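You operate a simulated robot arm through the tools that you are given. There is no shell and no other tool. Be economical: measure what you need, move in short steps, check, and stop when the job is done.

Carry out the task below with a simulated robot arm. There is one attempt and no reset: what you move stays moved.

JOB
Level the small balance, calibrate it at 200 g and check it with the 100 g weight.
Fine: blue-rimmed ring round the pan, level by the black foot wheel, CAL with the 200 g weight alone on the pan, then the check; both weights end in their wells; nothing else is weighed. Set down upright: two hundred gram weight, hundred gram weight.
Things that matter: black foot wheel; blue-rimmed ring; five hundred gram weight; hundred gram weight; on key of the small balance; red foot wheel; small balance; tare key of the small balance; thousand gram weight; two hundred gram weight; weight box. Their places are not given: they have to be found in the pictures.

Only the result counts: the job must be done as asked and must still hold three seconds after the hand-in. Knocking over, shifting, dropping, spilling or breaking anything else fails it.

ROBOT AND FRAMES
A 6-joint arm with a two-finger parallel gripper, fixed in place. Base frame: the origin is at the foot of the arm, x ahead of it, y to its left, z up; the work surface is at about z = 0.752. Readings come in m, degrees, newtons and seconds.
With the tool pointing down near the work surface it reaches from about 0.26 to 0.68 m from the base axis. Its first joint turns from -66.0 to 66.0 degrees. Payload 2.9 kg.
The tool frame sits at the grasp point between the pads (the TCP): z along the fingers, y along the line on which they close. The tips reach 0.03 m beyond it. Largest opening 0.11 m; finger width 0.02, thickness 0.01; the body of the gripper, 0.048 by 0.112 m, starts 0.055 m behind the TCP.
Orientation is that of the tool frame in the base frame, as a unit quaternion [w, x, y, z]. With the fingers straight down and closing along the base's y, the tool's x points along the base's -x, its y along +y and its z along -z.

CONTROLS
- The arm moves only by the tool move_arm. Its argument "series" is a list of rows, each a list of 7 numbers: the shift along the tool's x, y, z in m, then the turn, a rotation vector about the tool's x, y, z in degrees, then the finger opening in m, from 0 to 0.11. In form: [[tx, ty, tz, rx, ry, rz, fingers], ...]. A call has 1 to 10 rows; each row is the pose to reach, as a shift and turn from the pose commanded when the call began, along the tool's axes at that moment. Each row takes 0.2 s and may step no farther than 0.05 m and 8.6 degrees from the row before; otherwise, or with a gripper value out of range, the whole call is refused. A pose out of reach is approached as far as the arm can. The call stops where the force on the tool passes 70 N (or 10 N more than at its start, if that is more) or the arm is blocked; 0.2 s more then pass. The fingers move at their own pace (about 0.108 m/s each) and stop on an object; they squeeze with about 39 N. The grip force told is the motor's: it shows also when the fingers shut on nothing. Time passes only in rows, and 0.2 s behind the last, so rows that repeat a pose let the fingers close. It gives the time, the measured TCP pose, the force on the tool (base axes), the opening and the grip force at its end, in the units of the frame above (readings bear some noise), with the torque about the TCP (base axes, N m) and any sound that the robot's microphone picked up.
- Cameras (640 x 400 px; columns grow to the right, rows downward): "scene" is fixed at [0.0724, 0.4268, 1.3922]; the picture's right is [-0.80, -0.60, 0.00], its down [-0.29, 0.39, -0.87] and it looks along [0.52, -0.70, -0.49] (base axes); focal length 370 px, centre (320, 200). "wrist" rides on the gripper at [0.072, 0.017, -0.103] in the tool frame; the picture's right is [-0.23, 0.97, 0.00], its down [-0.76, -0.18, -0.62] and it looks along [-0.61, -0.14, 0.78] (tool axes); focal length 222 px, centre (320, 200).
- grab_frame(camera): a new picture of that camera. It takes no simulated time.
- measure_at(camera, pixels): for up to 12 pixels [column, row] of the newest picture of that camera ("zoom" is the newest enlarged one), the place [x, y, z] in the base frame of the surface seen there, good to about 0.002 m. It takes no simulated time.
- zoom(camera, box): a new picture of the part [left, top, right, bottom] of that camera's present view, enlarged. It takes no simulated time.
- finish_job(): hands the job in; it is judged then, once.

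Work in short steps. Measure before you move; look again where a grasp or a placing could have gone wrong, and mend it. You have 80 turns and 38 pictures in all, those below and enlarged ones among them. Open the gripper and draw the arm clear of the work before you hand the job in, unless the task says otherwise; then end with one line.

The tools are called as name(argument=value, ...) on one line, values as JSON. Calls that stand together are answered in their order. move_arm: Moves the arm, as the interface text tells. Its arguments: {"type":"object","properties":{"series":{"type":"array","items":{"type":"array","items":{"type":"number"}}}},"required":["series"]} The other tools are called the same way: grab_frame (camera) takes a picture; measure_at (camera, pixels) gives the place of the surface under pixels of a picture; zoom (camera, box) takes an enlarged picture of a part of a camera's view; finish_job () hands the job in.

At the start:

```text
clock: 0.0
ee_pos: [0.3687, -0.3755, 1.0877]
tool_rot: [0.0, 0.0, 1.0, -0.001]
force: [-0.2, 0.9, 0.2]
moment: [0.02, 0.05, 0.0]
opening: 0.1103
grip_force: 0.0
```

scene: 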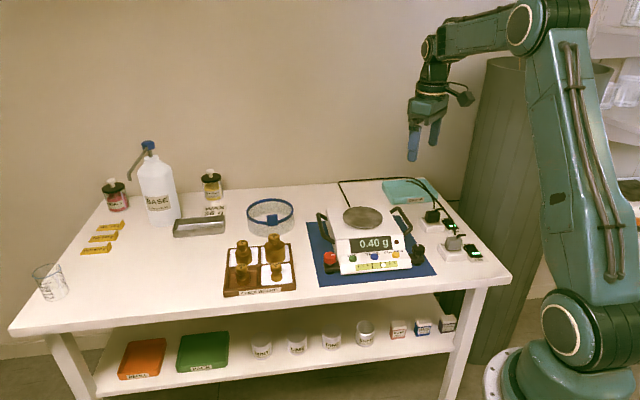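
wrist: 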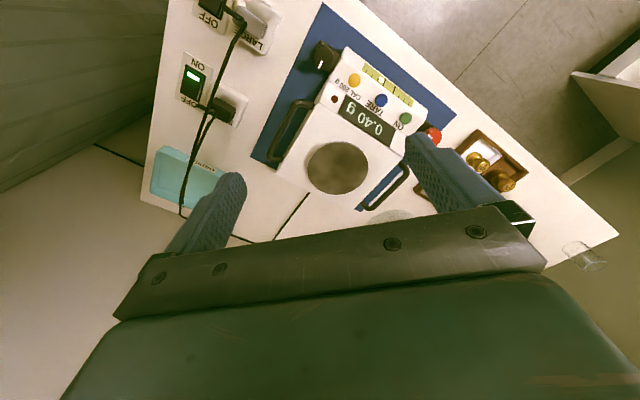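

I'll look closer at the balance and the weight box in the scene view (balance about (370,240), box about (262,268)).

zoom(camera="scene", box=[300, 170, 460, 290])

zoom(camera="scene", box=[210, 190, 330, 310])

zoom(camera="wrist", box=[240, 20, 540, 220])

```text
3.33 times, centred on (380, 230) of scene
```

zoom: 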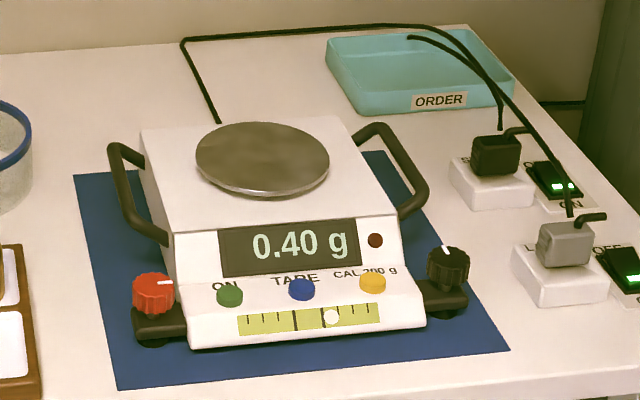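

```text
3.33 times, centred on (270, 250) of scene
```

zoom: 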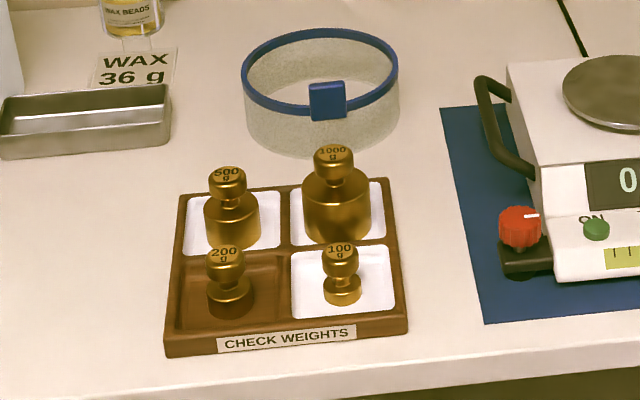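

```text
2.00 times, centred on (390, 120) of wrist
```

zoom: 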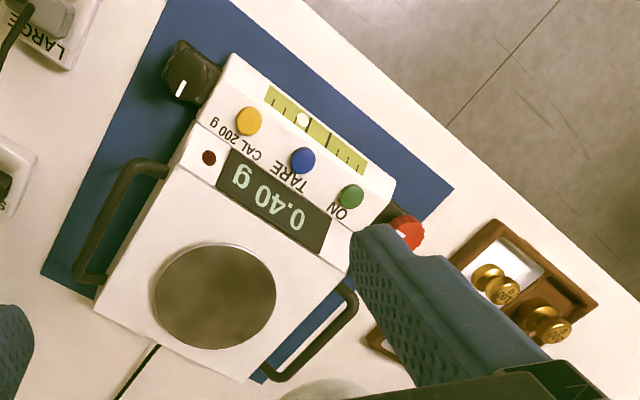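

Measuring the main items in the scene picture.

measure_at(camera="scene", pixels=[[362.6, 216.5], [344, 218], [381, 218], [329.6, 252.5], [418.4, 246.5], [353, 258.3], [374.6, 256.6], [395.9, 254.5], [383.3, 265], [421, 251], [331, 260], [362, 243]])

measure_at(camera="scene", pixels=[[241.5, 264], [276, 263.5], [242, 242], [274, 235], [272, 217], [248, 214.5], [292.5, 214.5], [270, 199.5], [242, 272], [277, 278], [224, 291], [296, 289]])

```text
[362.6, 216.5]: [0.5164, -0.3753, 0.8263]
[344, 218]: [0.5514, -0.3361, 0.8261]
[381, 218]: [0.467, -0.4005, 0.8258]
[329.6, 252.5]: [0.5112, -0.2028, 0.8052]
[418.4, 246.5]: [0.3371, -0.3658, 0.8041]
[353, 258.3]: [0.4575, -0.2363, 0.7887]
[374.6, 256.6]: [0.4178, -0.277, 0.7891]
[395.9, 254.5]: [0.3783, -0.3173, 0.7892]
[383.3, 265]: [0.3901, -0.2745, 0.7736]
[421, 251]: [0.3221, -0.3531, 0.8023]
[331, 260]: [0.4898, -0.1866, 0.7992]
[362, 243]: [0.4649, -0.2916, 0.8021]
```

```text
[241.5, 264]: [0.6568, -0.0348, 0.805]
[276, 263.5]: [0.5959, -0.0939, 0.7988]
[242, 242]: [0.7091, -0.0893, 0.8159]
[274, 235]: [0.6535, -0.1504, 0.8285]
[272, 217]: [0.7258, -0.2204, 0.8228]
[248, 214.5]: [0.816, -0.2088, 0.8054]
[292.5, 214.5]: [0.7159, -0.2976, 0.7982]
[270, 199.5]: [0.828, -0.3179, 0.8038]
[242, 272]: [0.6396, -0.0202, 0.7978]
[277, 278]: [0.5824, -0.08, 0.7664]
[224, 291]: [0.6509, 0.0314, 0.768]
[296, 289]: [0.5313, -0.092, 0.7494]
```

Ring centre is around (0.77,-0.255), far out; its blue tab is near (0.726,-0.220). I zoom in on the ring and on the black wheel for their shape.

zoom(camera="scene", box=[238, 190, 302, 240])

measure_at(camera="zoom", pixels=[[272, 238], [352, 238], [272, 292], [350, 292], [312, 232], [312, 242], [240, 250], [390, 245], [312, 345], [100, 150], [530, 150], [320, 80]])

```text
8.00 times, centred on (270, 215) of scene
```

zoom: 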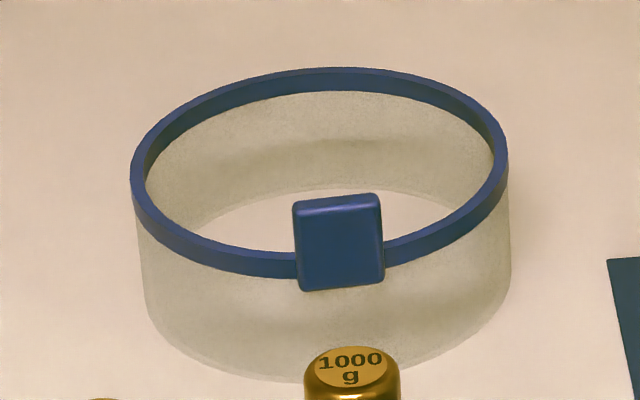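

```text
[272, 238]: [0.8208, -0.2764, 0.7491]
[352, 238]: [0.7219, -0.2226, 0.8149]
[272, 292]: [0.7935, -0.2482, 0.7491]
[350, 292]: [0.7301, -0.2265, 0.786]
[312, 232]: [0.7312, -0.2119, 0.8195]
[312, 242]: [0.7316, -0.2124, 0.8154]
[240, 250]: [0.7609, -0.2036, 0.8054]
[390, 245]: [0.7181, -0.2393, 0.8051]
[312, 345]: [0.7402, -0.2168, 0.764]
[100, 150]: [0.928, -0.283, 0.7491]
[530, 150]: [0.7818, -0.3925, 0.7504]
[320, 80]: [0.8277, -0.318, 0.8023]
```

Tab faces about heading 137° and is some 33 mm wide. I move up toward the ring and turn the tool so that its y lies along the ring radius at the tab, testing reach on the way.

move_arm(series=[[-0.033, 0.028, 0.005, 0, 0, -7, 0.11], [-0.066, 0.056, 0.01, 0, 0, -14, 0.11], [-0.1, 0.085, 0.015, 0, 0, -21, 0.11], [-0.133, 0.112, 0.02, 0, 0, -28, 0.11], [-0.166, 0.14, 0.025, 0, 0, -35, 0.11], [-0.2, 0.167, 0.03, 0, 0, -42, 0.11], [-0.231, 0.195, 0.035, 0, 0, -47, 0.11], [-0.26, 0.185, 0.035, 0, 0, -47, 0.11], [-0.3, 0.17, 0.035, 0, 0, -47, 0.11], [-0.34, 0.155, 0.035, 0, 0, -47, 0.11]])

grab_frame(camera="wrist")

```text
clock: 2.2
ee_pos: [0.6312, -0.1923, 1.0349]
tool_rot: [0.0, -0.399, 0.917, 0.0]
force: [-0.2, 0.5, 0.0]
moment: [0.05, -0.04, 0.01]
opening: 0.1099
grip_force: 0.1
out of reach, approached as far as the arm can: row 9, 10
```

```text
31 pictures are left
```

wrist: 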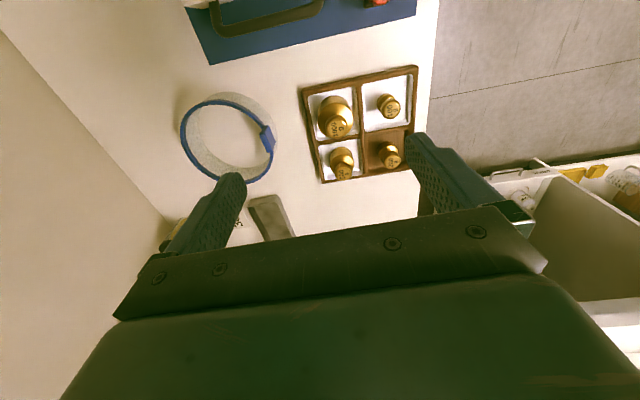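

Vertical reach ends near r=0.66 here. I zoom on the ring and box from the wrist to get precise geometry.

zoom(camera="wrist", box=[160, 60, 440, 235])

measure_at(camera="wrist", pixels=[[264, 128], [269, 138], [273, 149], [271, 139], [264, 140], [182, 125], [230, 95], [273, 165], [250, 182], [186, 150], [205, 100], [225, 140]])

```text
2.29 times, centred on (300, 148) of wrist
```

zoom: 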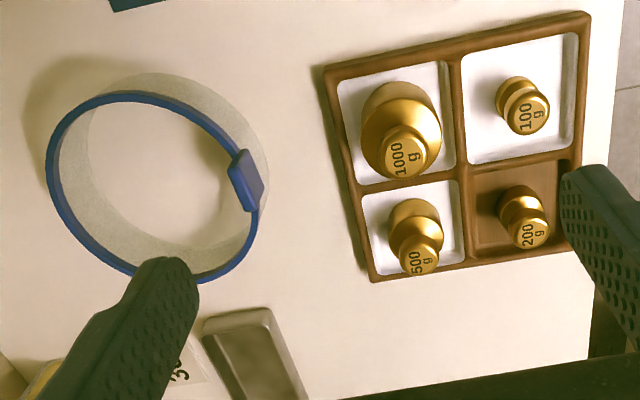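

```text
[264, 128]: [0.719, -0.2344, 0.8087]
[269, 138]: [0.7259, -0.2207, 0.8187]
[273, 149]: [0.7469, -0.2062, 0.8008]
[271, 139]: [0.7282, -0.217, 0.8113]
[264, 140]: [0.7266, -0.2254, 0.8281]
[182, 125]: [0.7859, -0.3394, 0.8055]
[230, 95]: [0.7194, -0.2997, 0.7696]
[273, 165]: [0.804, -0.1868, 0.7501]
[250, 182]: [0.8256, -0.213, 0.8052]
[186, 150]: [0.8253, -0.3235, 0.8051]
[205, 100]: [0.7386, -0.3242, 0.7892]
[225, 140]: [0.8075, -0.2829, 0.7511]
```

The tab (top z≈0.825, centre ≈(0.729,-0.221)) can only be reached with the fingers leaning outward. I turn the tool 90° so it can grip the tab across its width with a lean along heading −43°, backing off a little meanwhile.

move_arm(series=[[0.012, 0.024, 0, 0, 0, 8.5, 0.11], [0.024, 0.048, 0, 0, 0, 17, 0.11], [0.035, 0.072, 0, 0, 0, 25.5, 0.11], [0.035, 0.072, 0, 0, 0, 34, 0.09], [0.035, 0.072, 0, 0, 0, 42.5, 0.07], [0.035, 0.072, 0, 0, 0, 51, 0.06], [0.035, 0.072, 0, 0, 0, 59.5, 0.06], [0.035, 0.072, 0, 0, 0, 68, 0.06], [0.035, 0.072, 0, 0, 0, 76.5, 0.06], [0.035, 0.072, 0, 0, 0, 85, 0.06]])

```text
clock: 4.4
ee_pos: [0.5516, -0.1737, 1.0353]
tool_rot: [-0.001, 0.326, 0.945, -0.001]
force: [0.1, 0.5, 0.0]
moment: [-0.03, 0.0, -0.02]
opening: 0.0599
grip_force: 0.1
```

Now lean the tool −25° about its y and approach a pre-grasp about 6 cm back from the tab along the finger axis.

move_arm(series=[[-0.02, 0.012, 0.024, 0.2, -5, 1, 0.06], [-0.044, 0.024, 0.048, 0.4, -10, 2, 0.06], [-0.066, 0.036, 0.072, 0.7, -15, 3, 0.06], [-0.088, 0.048, 0.096, 0.9, -20, 4, 0.06], [-0.11, 0.06, 0.12, 1.1, -25, 5, 0.06], [-0.1305, 0.0731, 0.144, 1.1, -25, 5, 0.06]])

grab_frame(camera="wrist")

```text
clock: 5.8
ee_pos: [0.7001, -0.1976, 0.8944]
tool_rot: [0.203, 0.359, 0.908, -0.08]
force: [0.2, 0.4, -0.3]
moment: [0.01, 0.03, 0.03]
opening: 0.0599
grip_force: 0.0
```

```text
29 pictures are left
```

wrist: 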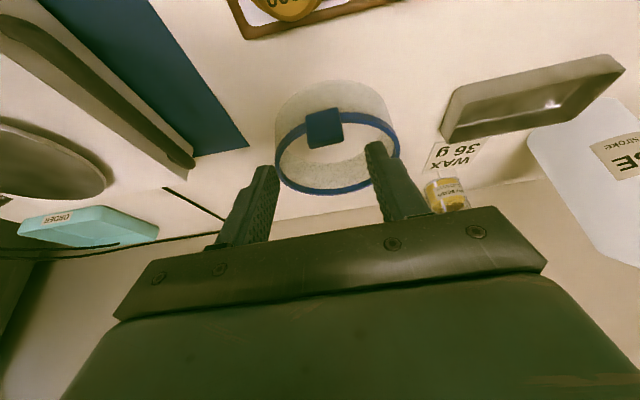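

Reach is fine. The tab shows at about (307–343,108–148); I measure its edges.

measure_at(camera="wrist", pixels=[[310, 130], [325, 129], [340, 127], [311, 145], [326, 144], [341, 142], [310, 115], [325, 113], [335, 111], [360, 117], [290, 130], [326, 148]])

zoom(camera="wrist", box=[240, 70, 440, 195])

```text
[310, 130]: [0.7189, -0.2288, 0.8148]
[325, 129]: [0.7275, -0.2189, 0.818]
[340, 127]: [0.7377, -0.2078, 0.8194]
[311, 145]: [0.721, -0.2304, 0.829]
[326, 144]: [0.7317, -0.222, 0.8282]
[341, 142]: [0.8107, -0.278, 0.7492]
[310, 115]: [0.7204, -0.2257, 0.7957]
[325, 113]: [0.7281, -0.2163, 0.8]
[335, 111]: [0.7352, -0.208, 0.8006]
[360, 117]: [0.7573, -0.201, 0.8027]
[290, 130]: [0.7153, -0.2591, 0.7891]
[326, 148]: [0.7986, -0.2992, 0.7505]
```

```text
3.20 times, centred on (340, 132) of wrist
```

zoom: 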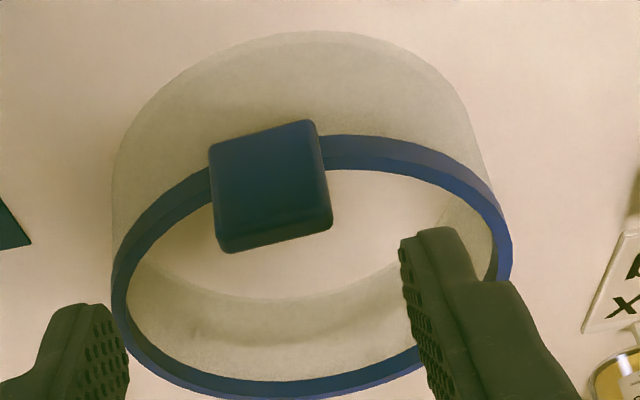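

Tab centre ≈(0.731,-0.2225), top z 0.829. Advance 62 mm along the finger axis, then close on the tab.

move_arm(series=[[0, 0.003, 0.03, 0, 0, 0, 0.06], [0, 0.003, 0.05, 0, 0, 0, 0.06], [-0.001, 0.003, 0.0617, 0, 0, 0, 0.06], [-0.001, 0.003, 0.0617, 0, 0, 0, 0.02], [-0.001, 0.003, 0.0617, 0, 0, 0, 0.02], [-0.001, 0.003, 0.0617, 0, 0, 0, 0.02]])

zoom(camera="wrist", box=[220, 70, 460, 220])

```text
clock: 7.2
ee_pos: [0.7198, -0.2127, 0.8357]
tool_rot: [0.201, 0.358, 0.908, -0.08]
force: [-0.2, 0.4, 0.6]
moment: [0.03, 0.06, 0.02]
opening: 0.0312
grip_force: 39.4
```

```text
2.67 times, centred on (340, 145) of wrist
```

zoom: 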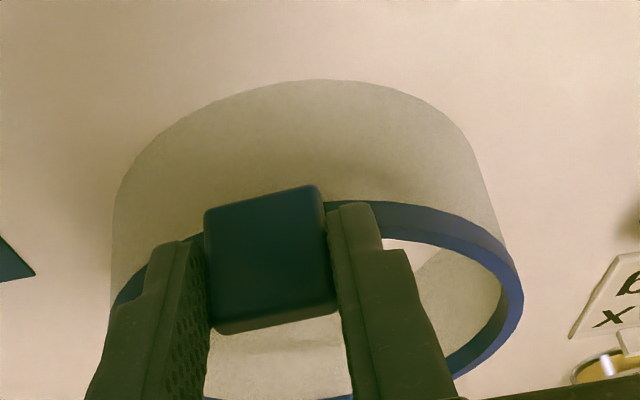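

Tab is gripped (opening 0.031, 39 N). Before carrying, I measure the pan edges, housing top and handles.

measure_at(camera="scene", pixels=[[363, 208], [363, 225], [343.5, 216], [382, 217], [335, 211], [335, 225], [392, 215], [389, 230], [365, 233], [320, 214], [409, 228], [399, 210]])

move_arm(series=[[0.01, 0, -0.02, 0, 0, 0, 0.02], [0.02, 0, -0.045, 0, 0, 0, 0.02]])

grab_frame(camera="scene")

```text
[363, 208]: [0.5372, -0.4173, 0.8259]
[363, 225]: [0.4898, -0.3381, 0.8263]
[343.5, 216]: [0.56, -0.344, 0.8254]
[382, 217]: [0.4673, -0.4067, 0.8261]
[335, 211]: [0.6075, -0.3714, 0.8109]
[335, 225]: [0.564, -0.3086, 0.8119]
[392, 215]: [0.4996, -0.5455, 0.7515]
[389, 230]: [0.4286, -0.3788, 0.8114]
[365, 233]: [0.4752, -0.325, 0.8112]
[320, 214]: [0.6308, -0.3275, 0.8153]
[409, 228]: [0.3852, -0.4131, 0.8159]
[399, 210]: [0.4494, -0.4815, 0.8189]
```

```text
clock: 7.8
ee_pos: [0.6923, -0.1875, 0.8706]
tool_rot: [0.201, 0.359, 0.908, -0.079]
force: [-0.2, -0.5, -1.0]
moment: [0.06, 0.05, 0.01]
opening: 0.0311
grip_force: 38.8
```

```text
26 pictures are left
```

scene: 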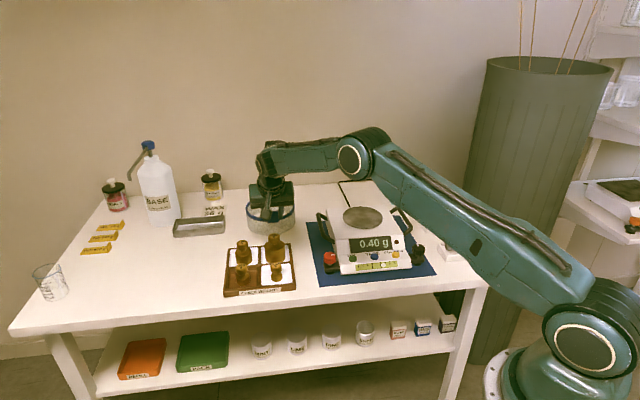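

Ring is held, level by the look of it. I raise it 9 cm and carry it over the pan (target ring centre (0.513,-0.374)).

move_arm(series=[[-0.019, 0, -0.041, 0, 0, 0, 0.02], [-0.0383, 0, -0.0816, 0, 0, 0, 0.02], [-0.0253, -0.043, -0.0877, 0, 0, 0, 0.02], [-0.0123, -0.086, -0.0939, 0, 0, 0, 0.02], [0.0007, -0.129, -0.1, 0, 0, 0, 0.02], [0.0137, -0.172, -0.1061, 0, 0, 0, 0.02], [0.0267, -0.215, -0.1123, 0, 0, 0, 0.02], [0.0397, -0.258, -0.1184, 0, 0, 0, 0.02]])

zoom(camera="scene", box=[300, 150, 460, 290])

grab_frame(camera="wrist")

```text
clock: 9.6
ee_pos: [0.4555, -0.3148, 0.9588]
tool_rot: [0.201, 0.359, 0.908, -0.08]
force: [0.3, -0.5, -0.5]
moment: [0.06, 0.06, -0.02]
opening: 0.0312
grip_force: 39.2
```

```text
2.86 times, centred on (380, 220) of scene
```

zoom: 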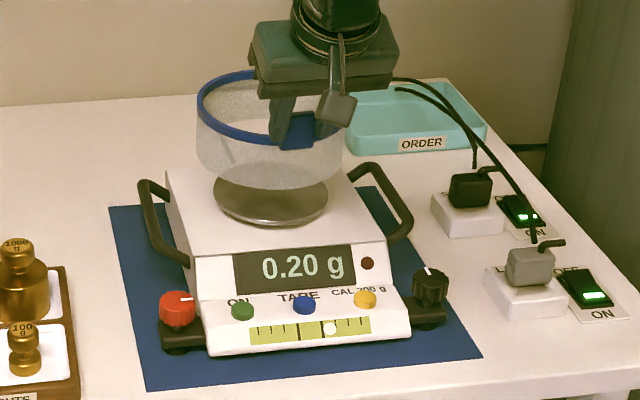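

```text
24 pictures are left
```

wrist: 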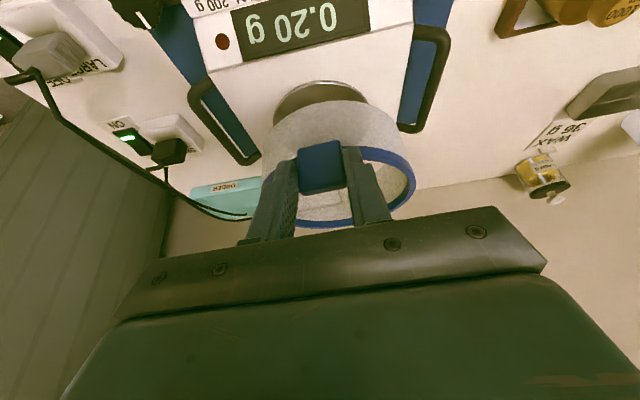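

Check the ring's actual position against the pan by measuring rim and pan points.

measure_at(camera="wrist", pixels=[[411, 185], [400, 165], [330, 224], [398, 208], [322, 148], [322, 165], [275, 110], [320, 86], [366, 98], [360, 90], [285, 95], [265, 140]])

measure_at(camera="zoom", pixels=[[200, 106], [240, 77], [225, 128], [214, 190], [328, 194], [270, 218], [270, 145]])

```text
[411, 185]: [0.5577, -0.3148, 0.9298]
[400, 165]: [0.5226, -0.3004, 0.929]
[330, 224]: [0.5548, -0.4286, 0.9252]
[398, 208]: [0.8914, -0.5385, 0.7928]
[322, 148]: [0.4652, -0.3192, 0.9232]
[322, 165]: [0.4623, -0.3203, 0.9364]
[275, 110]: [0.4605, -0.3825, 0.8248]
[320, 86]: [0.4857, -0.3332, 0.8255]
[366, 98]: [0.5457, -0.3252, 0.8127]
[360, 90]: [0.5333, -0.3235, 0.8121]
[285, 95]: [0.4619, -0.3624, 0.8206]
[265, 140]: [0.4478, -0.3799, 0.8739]
```

```text
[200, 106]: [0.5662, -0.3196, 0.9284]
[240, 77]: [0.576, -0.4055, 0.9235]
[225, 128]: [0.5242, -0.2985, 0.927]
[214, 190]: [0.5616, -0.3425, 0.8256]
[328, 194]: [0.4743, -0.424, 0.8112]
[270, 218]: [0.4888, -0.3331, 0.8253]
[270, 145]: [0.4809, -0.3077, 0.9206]
```

Ring centre ≈(0.5165,-0.370), pan ≈(0.514,-0.375): shift 5 mm and lower 58 mm in slow steps.

move_arm(series=[[-0.0015, -0.0053, 0.0007, 0, 0, 0, 0.02], [0.007, -0.0053, 0.019, 0, 0, 0, 0.02], [0.015, -0.0053, 0.036, 0, 0, 0, 0.02], [0.0233, -0.0053, 0.0533, 0, 0, 0, 0.02], [0.0233, -0.0053, 0.0533, 0, 0, 0, 0.02]])

zoom(camera="scene", box=[320, 170, 420, 270])

```text
clock: 10.8
ee_pos: [0.4526, -0.3186, 0.8987]
tool_rot: [0.202, 0.358, 0.908, -0.08]
force: [-0.1, -0.8, -1.6]
moment: [0.05, 0.09, -0.02]
opening: 0.031
grip_force: 38.7
```

```text
4.00 times, centred on (370, 220) of scene
```

zoom: 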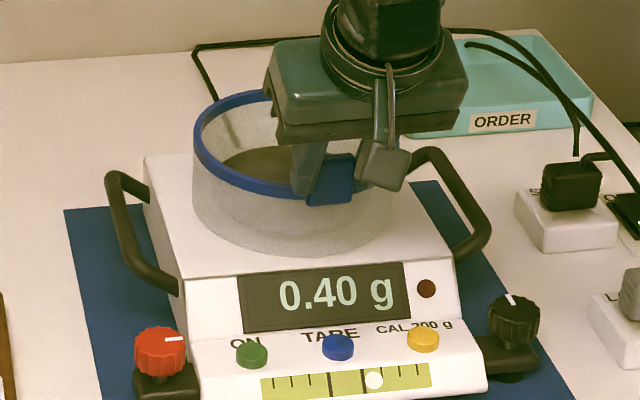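

Nearly down, reading 0.40 so the pan isn't touched. I lower 3 mm more and release, then retreat along the finger axis.

move_arm(series=[[0.0006, 0, 0.0013, 0, 0, 0, 0.02], [0.0013, 0, 0.0027, 0, 0, 0, 0.02], [0.0013, 0, 0.0027, 0, 0, 0, 0.02]])

```text
clock: 11.6
ee_pos: [0.4523, -0.3215, 0.8988]
tool_rot: [0.202, 0.359, 0.908, -0.08]
force: [1.0, 0.6, 1.4]
moment: [-0.16, 0.03, 0.06]
opening: 0.0312
grip_force: 39.6
```

Contact felt. Open and back off along the finger axis, then look.

move_arm(series=[[0, 0, 0, 0, 0, 0, 0.045], [0, 0, 0, 0, 0, 0, 0.05], [0, 0, -0.03, 0, 0, 0, 0.05], [0, 0, -0.07, 0, 0, 0, 0.05], [-0.03, 0, -0.11, 0, 0, 0, 0.05], [-0.04, 0, -0.15, 0, 0, 0, 0.05]])

zoom(camera="scene", box=[320, 170, 420, 270])

grab_frame(camera="wrist")

```text
clock: 13.0
ee_pos: [0.4315, -0.3062, 1.0501]
tool_rot: [0.202, 0.359, 0.908, -0.079]
force: [-1.1, 0.1, -0.5]
moment: [-0.01, -0.01, 0.01]
opening: 0.0501
grip_force: 0.2
```

```text
4.00 times, centred on (370, 220) of scene
```

zoom: 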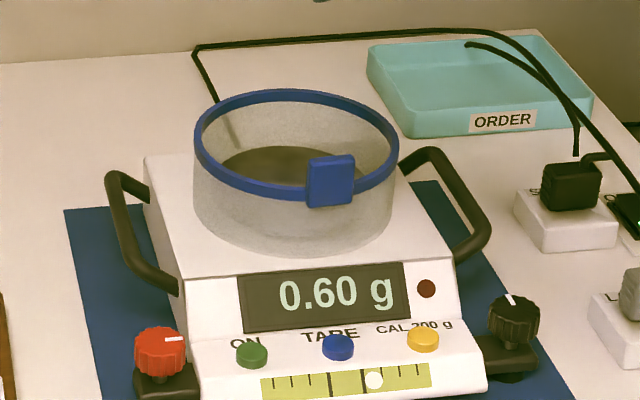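

```text
21 pictures are left
```

wrist: 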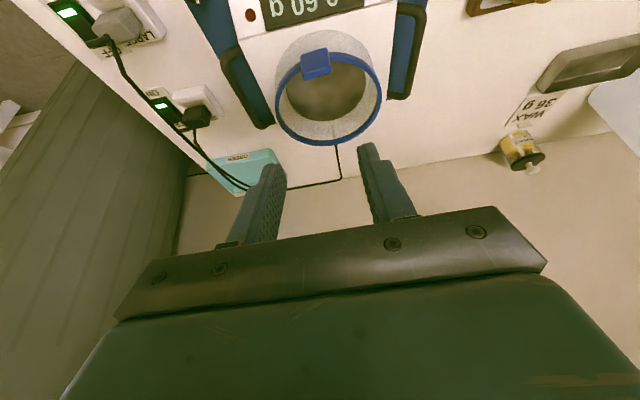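

Ring is standing round the pan. Quick check of concentricity.

measure_at(camera="wrist", pixels=[[275, 88], [380, 90], [362, 132], [290, 128], [345, 59], [330, 142], [325, 100], [290, 92], [366, 92], [330, 120]])

measure_at(camera="zoom", pixels=[[195, 145], [398, 150], [290, 90], [270, 192], [218, 165], [295, 152], [295, 240]])

```text
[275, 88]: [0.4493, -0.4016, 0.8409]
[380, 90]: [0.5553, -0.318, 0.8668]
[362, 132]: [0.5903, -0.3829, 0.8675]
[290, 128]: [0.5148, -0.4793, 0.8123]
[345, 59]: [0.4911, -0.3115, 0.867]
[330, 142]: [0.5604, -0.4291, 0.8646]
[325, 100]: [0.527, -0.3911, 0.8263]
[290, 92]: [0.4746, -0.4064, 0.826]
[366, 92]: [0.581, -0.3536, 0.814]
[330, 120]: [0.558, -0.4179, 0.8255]
```

```text
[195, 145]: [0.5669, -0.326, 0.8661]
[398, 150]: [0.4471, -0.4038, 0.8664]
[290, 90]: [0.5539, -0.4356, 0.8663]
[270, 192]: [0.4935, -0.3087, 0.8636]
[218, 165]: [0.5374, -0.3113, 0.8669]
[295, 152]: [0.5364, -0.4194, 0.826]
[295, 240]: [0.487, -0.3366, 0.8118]
```

Ring is flat at z≈0.8665 and concentric. Next the black foot wheel: measure it and the bubble precisely.

zoom(camera="scene", box=[364, 235, 444, 285])

measure_at(camera="zoom", pixels=[[440, 82], [405, 85], [473, 80], [440, 65], [440, 110], [408, 120], [470, 118], [440, 135], [480, 160], [330, 160]])

```text
8.00 times, centred on (404, 260) of scene
```

zoom: 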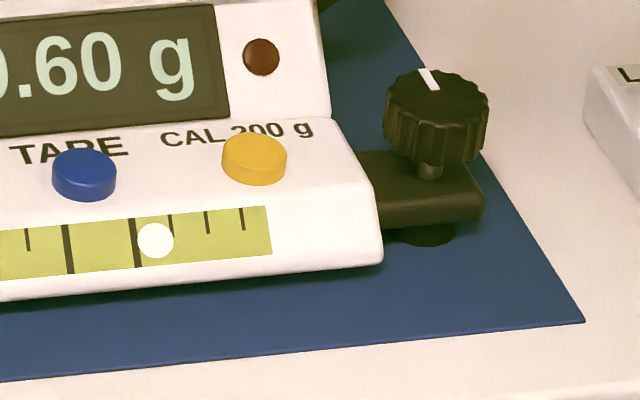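

```text
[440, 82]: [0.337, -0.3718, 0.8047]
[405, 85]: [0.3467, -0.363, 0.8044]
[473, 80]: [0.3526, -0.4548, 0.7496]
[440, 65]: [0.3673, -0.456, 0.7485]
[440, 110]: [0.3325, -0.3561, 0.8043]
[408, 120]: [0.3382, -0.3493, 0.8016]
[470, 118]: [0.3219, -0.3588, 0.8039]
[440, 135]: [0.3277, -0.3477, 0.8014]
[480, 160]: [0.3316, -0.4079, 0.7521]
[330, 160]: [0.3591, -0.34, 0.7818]
```

Knob: centre ≈(0.3345,-0.363), top z 0.8045, diameter ≈34 mm; the bubble is right of centre by about 17 mm. I straighten the tool and go above the knob.

move_arm(series=[[0.02, -0.027, 0.01, 0, 6, 0, 0.06], [0.04, -0.054, 0.02, 0, 12, 0, 0.06], [0.055, -0.075, 0.03, 0, 18, 0, 0.06], [0.07, -0.095, 0.045, 0, 25, 0, 0.06], [0.0798, -0.108, 0.0752, 0, 25, 0, 0.06], [0.0798, -0.108, 0.0752, 0, 25, 0, 0.06]])

move_arm(series=[[0, 0, 0, 0, 0, -8.5, 0.06], [0, 0, 0, 0, 0, -17, 0.06], [0, 0, 0, 0, 0, -25.5, 0.06], [0, 0, 0, 0, 0, -34, 0.06], [0, 0, 0, 0, 0, -42.5, 0.06], [0, 0, 0, 0, 0, -51, 0.06], [0, 0, 0, 0, 0, -51, 0.06]])

grab_frame(camera="wrist")

```text
clock: 14.4
ee_pos: [0.3302, -0.3559, 0.9464]
tool_rot: [0.001, 0.368, 0.93, 0.001]
force: [1.0, 0.6, -0.6]
moment: [-0.02, -0.02, -0.03]
opening: 0.0598
grip_force: 0.0
```

```text
clock: 16.0
ee_pos: [0.3292, -0.3544, 0.9494]
tool_rot: [0.0, -0.07, 0.998, 0.0]
force: [-0.2, 0.4, 0.0]
moment: [-0.02, 0.0, 0.0]
opening: 0.0603
grip_force: 0.0
```

```text
19 pictures are left
```

wrist: 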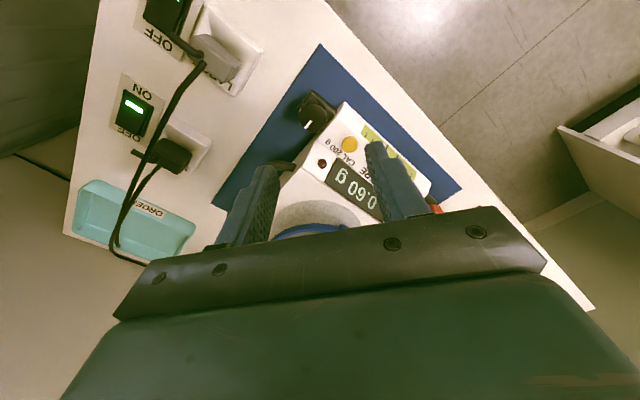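

Knob appears at about (316,112) in the wrist view; zoom and measure its centre.

zoom(camera="wrist", box=[280, 70, 440, 170])

measure_at(camera="zoom", pixels=[[145, 175], [100, 190], [190, 200], [150, 120], [130, 230], [110, 160], [170, 230], [85, 210], [150, 150], [130, 200]])

```text
4.00 times, centred on (360, 120) of wrist
```

zoom: 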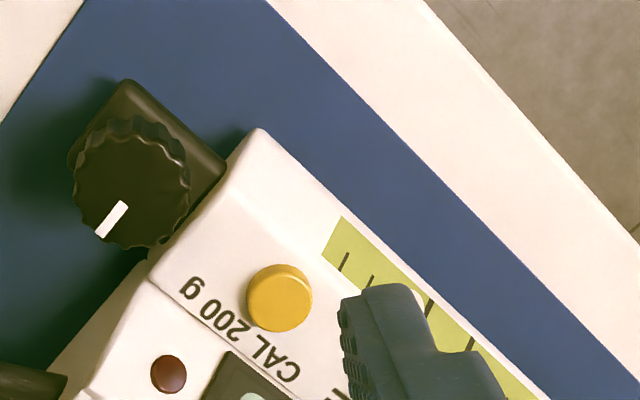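

```text
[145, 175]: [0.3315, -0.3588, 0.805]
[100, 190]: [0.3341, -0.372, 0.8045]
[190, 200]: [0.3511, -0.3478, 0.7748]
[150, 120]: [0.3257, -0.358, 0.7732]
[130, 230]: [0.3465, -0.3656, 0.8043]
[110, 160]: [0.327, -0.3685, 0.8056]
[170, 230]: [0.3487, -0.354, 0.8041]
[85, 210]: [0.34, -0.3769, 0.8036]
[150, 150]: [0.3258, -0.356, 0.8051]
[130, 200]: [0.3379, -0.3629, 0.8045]
```

Knob centre (0.3355,-0.3635). I descend so the tips stop at z≈0.789 (above the 0.78 panel), grip, and turn 43° counter-clockwise seen from above as a first trial.

move_arm(series=[[-0.0062, -0.0085, 0.04, 0, 0, 0, 0.06], [-0.0062, -0.0085, 0.08, 0, 0, 0, 0.06], [-0.0062, -0.0085, 0.115, 0, 0, 0, 0.06], [-0.0062, -0.0085, 0.129, 0, 0, 0, 0.06], [-0.0062, -0.0085, 0.129, 0, 0, 0, 0.025], [-0.0062, -0.0085, 0.129, 0, 0, 0, 0.025]])

```text
clock: 17.4
ee_pos: [0.3385, -0.3621, 0.8226]
tool_rot: [-0.001, -0.068, 0.998, 0.0]
force: [-0.1, -1.8, -0.4]
moment: [-0.3, -0.41, -0.03]
opening: 0.0309
grip_force: 39.1
```

Gripped at opening 0.031. Turn 43° CCW and look at the bubble.

move_arm(series=[[0, 0, 0, 0, 0, -8.5, 0.025], [0, 0, 0, 0, 0, -17, 0.025], [0, 0, 0, 0, 0, -25.5, 0.025], [0, 0, 0, 0, 0, -34, 0.025], [0, 0, 0, 0, 0, -43, 0.025], [0, 0, 0, 0, 0, -43, 0.025]])

zoom(camera="scene", box=[340, 235, 440, 285])

```text
refused: row 5 steps farther than a row can; nothing moved
```

```text
6.40 times, centred on (390, 260) of scene
```

zoom: 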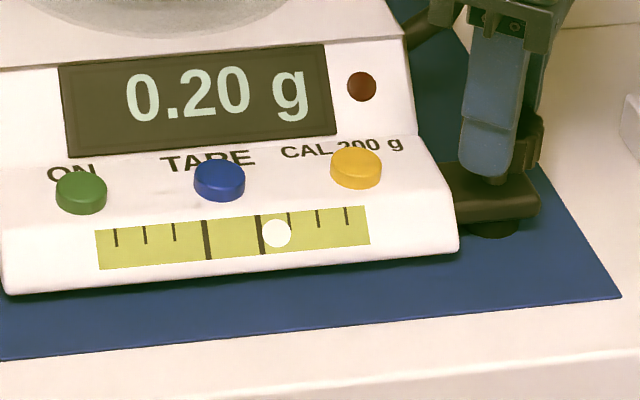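

One row stepped too far; resend with 8.5° steps.

move_arm(series=[[0, 0, 0, 0, 0, -8, 0.025], [0, 0, 0, 0, 0, -16, 0.025], [0, 0, 0, 0, 0, -24, 0.025], [0, 0, 0, 0, 0, -32, 0.025], [0, 0, 0, 0, 0, -40, 0.025], [0, 0, 0, 0, 0, -40, 0.025]])

zoom(camera="scene", box=[340, 235, 440, 285])

```text
clock: 18.8
ee_pos: [0.3371, -0.3617, 0.8226]
tool_rot: [0.0, -0.408, 0.913, -0.001]
force: [-0.8, 5.1, 25.2]
moment: [0.29, 0.21, -0.03]
opening: 0.0308
grip_force: 39.3
```

```text
6.40 times, centred on (390, 260) of scene
```

zoom: 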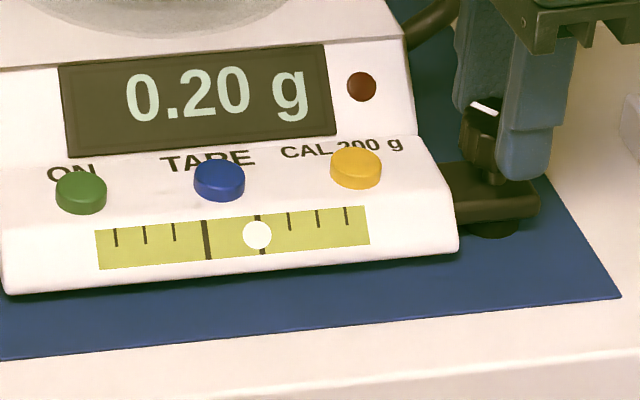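

Right direction: bubble went from 277 to 257 px (centre 234), so ~45° more. The tool feels 25 N upward, so I release, rotate back and regrip.

move_arm(series=[[0, 0, 0, 0, 0, 0, 0.06], [0, 0, 0, 0, 0, 0, 0.06], [0, 0, 0, 0, 0, 8, 0.06], [0, 0, 0, 0, 0, 16, 0.06], [0, 0, 0, 0, 0, 24, 0.06], [0, 0, 0, 0, 0, 32, 0.06], [0, 0, 0, 0, 0, 40, 0.06], [0, 0, 0, 0, 0, 45, 0.06], [0, 0, 0, 0, 0, 45, 0.06]])

zoom(camera="scene", box=[340, 235, 440, 285])

```text
clock: 20.8
ee_pos: [0.3374, -0.362, 0.8209]
tool_rot: [-0.001, -0.025, 1.0, 0.0]
force: [0.3, 0.1, 0.0]
moment: [-0.03, 0.02, -0.02]
opening: 0.0601
grip_force: 0.0
```

```text
6.40 times, centred on (390, 260) of scene
```

zoom: 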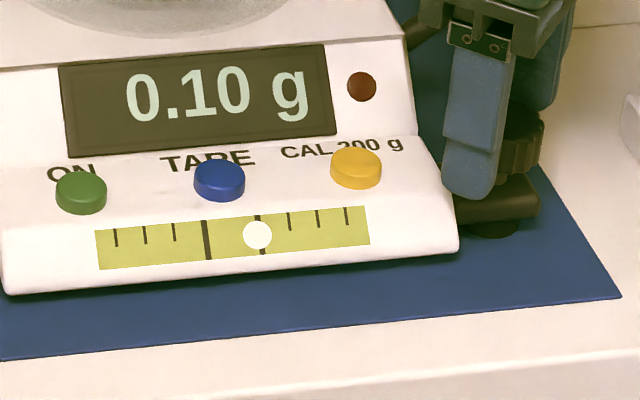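

Regrip and turn 45° more, letting the tool rise slightly.

move_arm(series=[[0, 0, 0, 0, 0, 0, 0.025], [0, 0, 0, 0, 0, 0, 0.025], [0, 0, -0.0001, 0, 0, -8, 0.025], [0, 0, -0.0002, 0, 0, -16, 0.025], [0, 0, -0.0003, 0, 0, -24, 0.025], [0, 0, -0.0004, 0, 0, -32, 0.025], [0, 0, -0.0005, 0, 0, -40, 0.025], [0, 0, -0.0006, 0, 0, -45, 0.025], [0, 0, -0.0006, 0, 0, -45, 0.025]])

zoom(camera="scene", box=[340, 235, 440, 285])

```text
clock: 22.8
ee_pos: [0.3376, -0.3613, 0.8202]
tool_rot: [0.0, -0.406, 0.914, 0.0]
force: [3.8, 0.4, -0.4]
moment: [-0.11, 0.33, 0.01]
opening: 0.0308
grip_force: 39.3
```

```text
6.40 times, centred on (390, 260) of scene
```

zoom: 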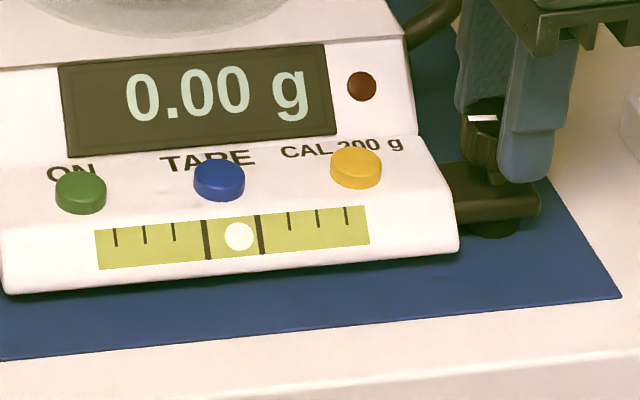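

Bubble is at 239 against centre 234.5; 9° more while still gripping, then release and rise.

move_arm(series=[[0, 0, 0, 0, 0, -5, 0.025], [0, 0, -0.0001, 0, 0, -9.5, 0.025], [0, 0, -0.0001, 0, 0, -9.5, 0.025], [0, 0, -0.0001, 0, 0, -9.5, 0.06], [0, 0, -0.0001, 0, 0, -9.5, 0.06], [0, 0, -0.04, 0, 0, -9.5, 0.06], [0, 0, -0.08, 0, 0, -9.5, 0.06], [0, 0, -0.12, 0, 0, -9.5, 0.06]])

zoom(camera="scene", box=[340, 235, 440, 285])

```text
clock: 24.6
ee_pos: [0.336, -0.362, 0.9406]
tool_rot: [0.0, -0.48, 0.877, 0.0]
force: [0.9, -0.2, 0.2]
moment: [-0.03, 0.0, -0.03]
opening: 0.0601
grip_force: 0.0
```

```text
6.40 times, centred on (390, 260) of scene
```

zoom: 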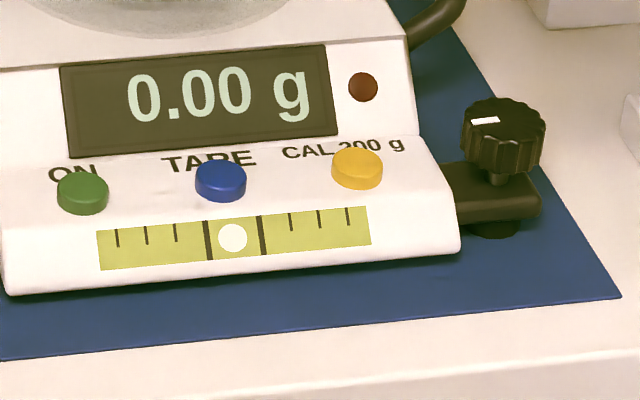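

Bubble is centred (233 between 209 and 263), reading 0.00 g. Now go above the weight box with tool y along base y.

move_arm(series=[[-0.043, -0.007, -0.02, 0, 0, 7, 0.06], [-0.086, -0.014, -0.04, 0, 0, 14, 0.06], [-0.13, -0.022, -0.05, 0, 0, 21, 0.06], [-0.174, -0.029, -0.06, 0, 0, 28, 0.06], [-0.22, -0.037, -0.06, 0, 0, 35, 0.06], [-0.265, -0.045, -0.06, 0, 0, 42, 0.06], [-0.31, -0.053, -0.06, 0, 0, 49, 0.06], [-0.355, -0.061, -0.06, 0, 0, 55, 0.06], [-0.402, -0.068, -0.06, 0, 0, 57.4, 0.06], [-0.402, -0.068, -0.06, 0, 0, 57.4, 0.06]])

zoom(camera="wrist", box=[200, 20, 440, 170])

```text
clock: 26.8
ee_pos: [0.6097, -0.0596, 1.0038]
tool_rot: [0.0, 0.001, 1.0, 0.0]
force: [-0.4, 0.0, -0.2]
moment: [0.02, 0.01, 0.0]
opening: 0.06
grip_force: 0.1
```

```text
2.67 times, centred on (320, 95) of wrist
```

zoom: 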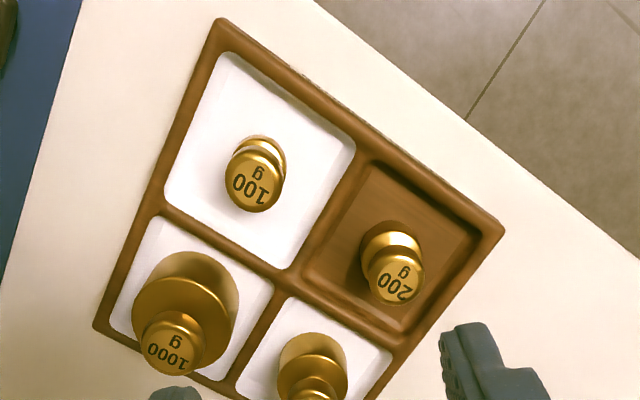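

Heads of 100 g at zoom (254,182) and 200 g at (395,281); measure tops, bodies and well floors.

measure_at(camera="zoom", pixels=[[396, 281], [372, 283], [420, 280], [396, 262], [396, 300], [390, 238], [254, 182], [228, 180], [280, 180], [254, 200], [350, 300], [200, 180]])

measure_at(camera="zoom", pixels=[[365, 240], [418, 240], [385, 222], [262, 140], [242, 150], [254, 165], [430, 190], [340, 180], [358, 155], [390, 345], [500, 235], [310, 260]])

```text
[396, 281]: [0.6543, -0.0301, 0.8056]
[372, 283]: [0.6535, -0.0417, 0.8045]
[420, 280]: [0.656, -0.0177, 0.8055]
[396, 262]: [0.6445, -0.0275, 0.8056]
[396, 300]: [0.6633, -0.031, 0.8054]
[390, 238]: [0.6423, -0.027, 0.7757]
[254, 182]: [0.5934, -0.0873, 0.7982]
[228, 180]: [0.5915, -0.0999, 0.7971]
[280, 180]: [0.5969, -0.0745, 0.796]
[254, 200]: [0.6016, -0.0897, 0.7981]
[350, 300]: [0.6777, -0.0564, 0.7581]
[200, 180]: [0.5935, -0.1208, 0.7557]
```

```text
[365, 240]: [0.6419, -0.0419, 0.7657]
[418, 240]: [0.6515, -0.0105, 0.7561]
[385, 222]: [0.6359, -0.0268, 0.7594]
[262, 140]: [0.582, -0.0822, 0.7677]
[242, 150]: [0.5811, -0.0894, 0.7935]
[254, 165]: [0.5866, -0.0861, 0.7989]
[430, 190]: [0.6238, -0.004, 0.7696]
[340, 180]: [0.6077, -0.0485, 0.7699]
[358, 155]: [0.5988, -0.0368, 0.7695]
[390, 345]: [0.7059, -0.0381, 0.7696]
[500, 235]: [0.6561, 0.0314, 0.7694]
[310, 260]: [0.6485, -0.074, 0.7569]
```

200 g head centre (0.654,-0.030), top 0.8055; 100 g head (0.594,-0.087), top 0.798. Descend on the 200 g head and grip.

move_arm(series=[[-0.022, 0.015, 0.03, 0, 0, 0, 0.06], [-0.0446, 0.0296, 0.06, 0, 0, 0, 0.06], [-0.0446, 0.0296, 0.105, 0, 0, 0, 0.06], [-0.0446, 0.0296, 0.15, 0, 0, 0, 0.06], [-0.0446, 0.0296, 0.175, 0, 0, 0, 0.06], [-0.0446, 0.0296, 0.188, 0, 0, 0, 0.06], [-0.0446, 0.0296, 0.188, 0, 0, 0, 0.015], [-0.0446, 0.0296, 0.188, 0, 0, 0, 0.015], [-0.0446, 0.0296, 0.188, 0, 0, 0, 0.015]])

zoom(camera="scene", box=[210, 210, 310, 300])

```text
clock: 28.8
ee_pos: [0.6561, -0.0288, 0.8156]
tool_rot: [0.0, 0.0, 1.0, 0.0]
force: [0.8, -0.2, 0.3]
moment: [-0.01, -0.01, 0.03]
opening: 0.0271
grip_force: 39.0
```

```text
4.44 times, centred on (260, 255) of scene
```

zoom: 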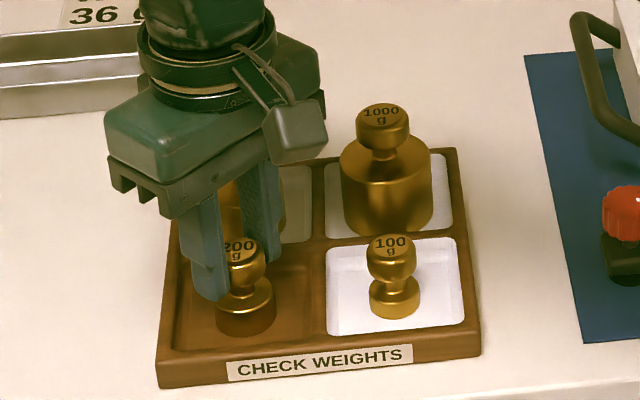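

Gripped the head squarely. Lift straight up, then carry over the pan centre.

move_arm(series=[[0, 0, -0.03, 0, 0, 0, 0.015], [0, 0, -0.075, 0, 0, 0, 0.015], [0, 0, -0.12, 0, 0, 0, 0.015], [0, 0, -0.165, 0, 0, 0, 0.015], [0, 0, -0.165, 0, 0, 0, 0.015]])

move_arm(series=[[0.0155, -0.038, 0, 0, 0, 0, 0.015], [0.031, -0.077, 0, 0, 0, 0, 0.015], [0.047, -0.116, 0, 0, 0, 0, 0.015], [0.063, -0.155, 0, 0, 0, 0, 0.015], [0.079, -0.194, 0, 0, 0, 0, 0.015], [0.095, -0.233, 0, 0, 0, 0, 0.015], [0.11, -0.272, 0, 0, 0, 0, 0.015], [0.126, -0.31, 0, 0, 0, 0, 0.015], [0.141, -0.346, 0, 0, 0, 0, 0.015], [0.141, -0.346, 0, 0, 0, 0, 0.015]])

zoom(camera="scene", box=[310, 150, 430, 270])

```text
clock: 30.0
ee_pos: [0.6556, -0.028, 0.9771]
tool_rot: [0.0, 0.001, 1.0, 0.0]
force: [-0.5, -0.7, -1.6]
moment: [0.03, 0.01, -0.01]
opening: 0.0273
grip_force: 38.5
```

```text
clock: 32.2
ee_pos: [0.5125, -0.3756, 0.9793]
tool_rot: [0.0, 0.0, 1.0, 0.0]
force: [-0.6, 0.0, -2.4]
moment: [-0.02, -0.03, -0.03]
opening: 0.0273
grip_force: 38.7
```

```text
3.33 times, centred on (370, 210) of scene
```

zoom: 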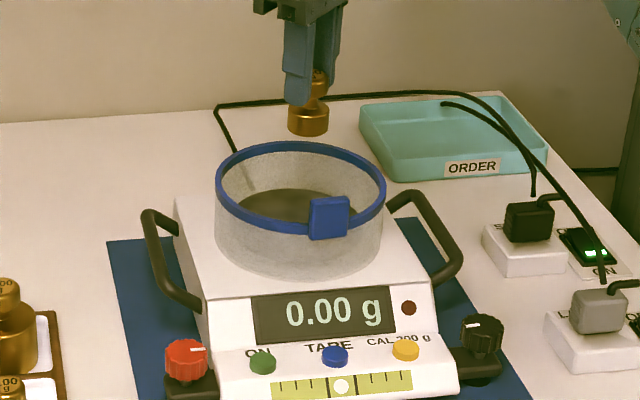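

Weight is over the pan, reading 0.00. Lower 93 mm, then touch down gently.

move_arm(series=[[0, 0, 0.035, 0, 0, 0, 0.015], [0, 0, 0.065, 0, 0, 0, 0.015], [0, 0, 0.085, 0, 0, 0, 0.015], [0, 0, 0.092, 0, 0, 0, 0.015], [0, 0, 0.092, 0, 0, 0, 0.015]])

move_arm(series=[[0, 0, 0.001, 0, 0, 0, 0.015], [0, 0, 0.002, 0, 0, 0, 0.015], [0, 0, 0.002, 0, 0, 0, 0.015]])

```text
clock: 33.4
ee_pos: [0.5132, -0.3757, 0.8853]
tool_rot: [0.0, 0.0, 1.0, -0.001]
force: [0.5, 0.6, -1.1]
moment: [-0.02, 0.0, 0.02]
opening: 0.0275
grip_force: 38.5
```

```text
clock: 34.2
ee_pos: [0.5131, -0.3775, 0.8836]
tool_rot: [0.001, 0.0, 1.0, 0.0]
force: [0.9, 0.9, 0.4]
moment: [0.03, -0.06, -0.03]
opening: 0.0277
grip_force: 38.9
```

Contact is just made (force z from −2 to +0.4). Release and rise clear.

move_arm(series=[[0, 0, 0, 0, 0, 0, 0.05], [0, 0, 0, 0, 0, 0, 0.05], [0, 0, -0.03, 0, 0, 0, 0.05], [0, 0, -0.075, 0, 0, 0, 0.05], [0, 0, -0.12, 0, 0, 0, 0.05], [0.02, 0.02, -0.15, 0, 0, 0, 0.03]])

zoom(camera="scene", box=[320, 170, 420, 270])

```text
clock: 35.6
ee_pos: [0.4996, -0.3562, 1.0337]
tool_rot: [0.001, 0.0, 1.0, 0.0]
force: [-0.1, -0.3, 0.0]
moment: [-0.04, 0.01, -0.04]
opening: 0.0299
grip_force: 0.2
```

```text
4.00 times, centred on (370, 220) of scene
```

zoom: 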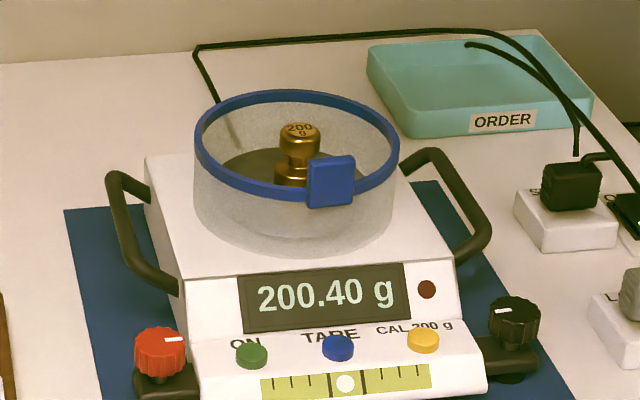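

200.40 g before calibration. Now position for the yellow CAL key at (0.378,-0.317,0.789): turn to y-heading 45°, fingers closed, then lean to press square to the panel.

move_arm(series=[[0.025, 0.011, 0.0, 0, 0, 7.5, 0.0], [0.05, 0.022, 0.0, 0, 0, 15, 0.0], [0.075, 0.033, 0.0, 0, 0, 22.5, 0.0], [0.1, 0.044, 0.005, 0, 0, 30, 0.0], [0.125, 0.055, 0.02, 0, 0, 37.5, 0.0], [0.148, 0.066, 0.034, 0, 0, 45, 0.0], [0.148, 0.066, 0.034, 0, 0, 45, 0.0]])

move_arm(series=[[0, 0, 0.03, 0, -8, 0, 0.0], [0, 0, 0.06, 0, -16, 0, 0.0], [0, 0, 0.1, 0, -24, 0, 0.0], [0, 0, 0.128, 0, -25, 0, 0.0], [0, 0, 0.128, 0, -25, 0, 0.0]])

grab_frame(camera="wrist")

```text
clock: 37.2
ee_pos: [0.3448, -0.2887, 1.0022]
tool_rot: [0.0, 0.383, 0.924, 0.001]
force: [0.1, -0.1, -0.4]
moment: [-0.01, -0.02, -0.01]
opening: 0.0
grip_force: 38.1
```

```text
clock: 38.4
ee_pos: [0.3446, -0.2905, 0.8736]
tool_rot: [0.2, 0.374, 0.902, -0.083]
force: [-0.2, -0.5, -0.4]
moment: [0.01, 0.01, 0.0]
opening: 0.0
grip_force: 37.3
```

```text
8 pictures are left
```

wrist: 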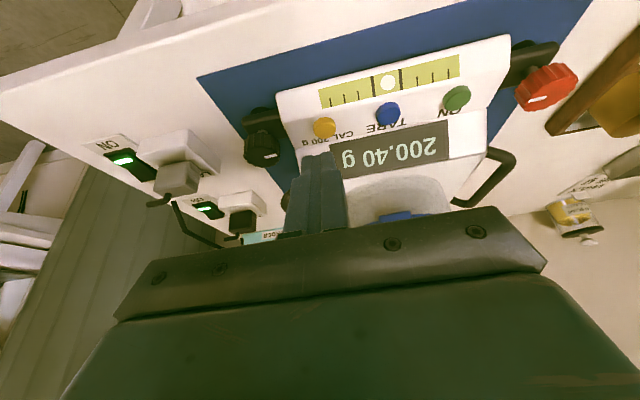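

CAL key is at (324,127); measure it and its neighbourhood (8 pictures left, so I'll be frugal).

measure_at(camera="wrist", pixels=[[324, 126], [316, 128], [332, 125], [324, 120], [324, 132], [324, 143], [350, 115], [300, 150]])

```text
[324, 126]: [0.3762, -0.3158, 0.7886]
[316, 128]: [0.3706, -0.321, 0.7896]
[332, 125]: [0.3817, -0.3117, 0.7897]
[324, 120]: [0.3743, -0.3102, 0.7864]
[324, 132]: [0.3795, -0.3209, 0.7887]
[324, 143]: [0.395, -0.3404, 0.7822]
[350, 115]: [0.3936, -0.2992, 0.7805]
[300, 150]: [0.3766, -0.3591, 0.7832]
```

Move to 4 mm above the key, then press slowly straight down.

move_arm(series=[[-0.003, 0.0045, 0.03, 0, 0, 0, 0.0], [-0.006, 0.0045, 0.0589, 0, 0, 0, 0.0], [-0.006, 0.0045, 0.0589, 0, 0, 0, 0.0]])

move_arm(series=[[0.00084, 0, 0.0018, 0, 0, 0, 0.0], [0.0017, 0, 0.0036, 0, 0, 0, 0.0], [0.0021, 0, 0.0045, 0, 0, 0, 0.0]])

```text
clock: 39.2
ee_pos: [0.3685, -0.3105, 0.8242]
tool_rot: [0.2, 0.373, 0.902, -0.082]
force: [0.4, -0.3, -0.2]
moment: [-0.02, 0.0, -0.01]
opening: 0.0002
grip_force: 37.7
```

```text
clock: 40.0
ee_pos: [0.3699, -0.3087, 0.8182]
tool_rot: [0.201, 0.373, 0.902, -0.083]
force: [-2.1, -1.0, 1.6]
moment: [0.03, 0.03, 0.02]
opening: 0.0
grip_force: 37.7
heard: click
```

A click was heard. Retreat and look at the display.

move_arm(series=[[-0.0021, 0, -0.0045, 0, 0, 0, 0.0], [-0.006, 0, -0.03, 0, 0, 0, 0.0], [-0.006, 0, -0.075, 0, 0, 0, 0.0], [-0.02, 0, -0.11, 0, 0, 0, 0.03], [-0.03, 0, -0.14, 0, 0, 0, 0.05], [-0.03, 0, -0.14, 0, 0, 0, 0.05], [-0.03, 0, -0.14, 0, 0, 0, 0.05], [-0.03, 0, -0.14, 0, 0, 0, 0.05]])

zoom(camera="scene", box=[320, 170, 420, 270])

```text
clock: 41.8
ee_pos: [0.3482, -0.2822, 0.9569]
tool_rot: [0.2, 0.373, 0.902, -0.084]
force: [0.1, 0.0, 0.2]
moment: [0.03, 0.01, -0.03]
opening: 0.0501
grip_force: 0.0
```

```text
4.00 times, centred on (370, 220) of scene
```

zoom: 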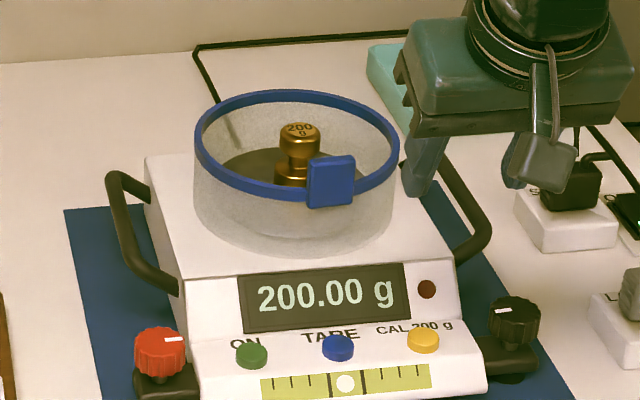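

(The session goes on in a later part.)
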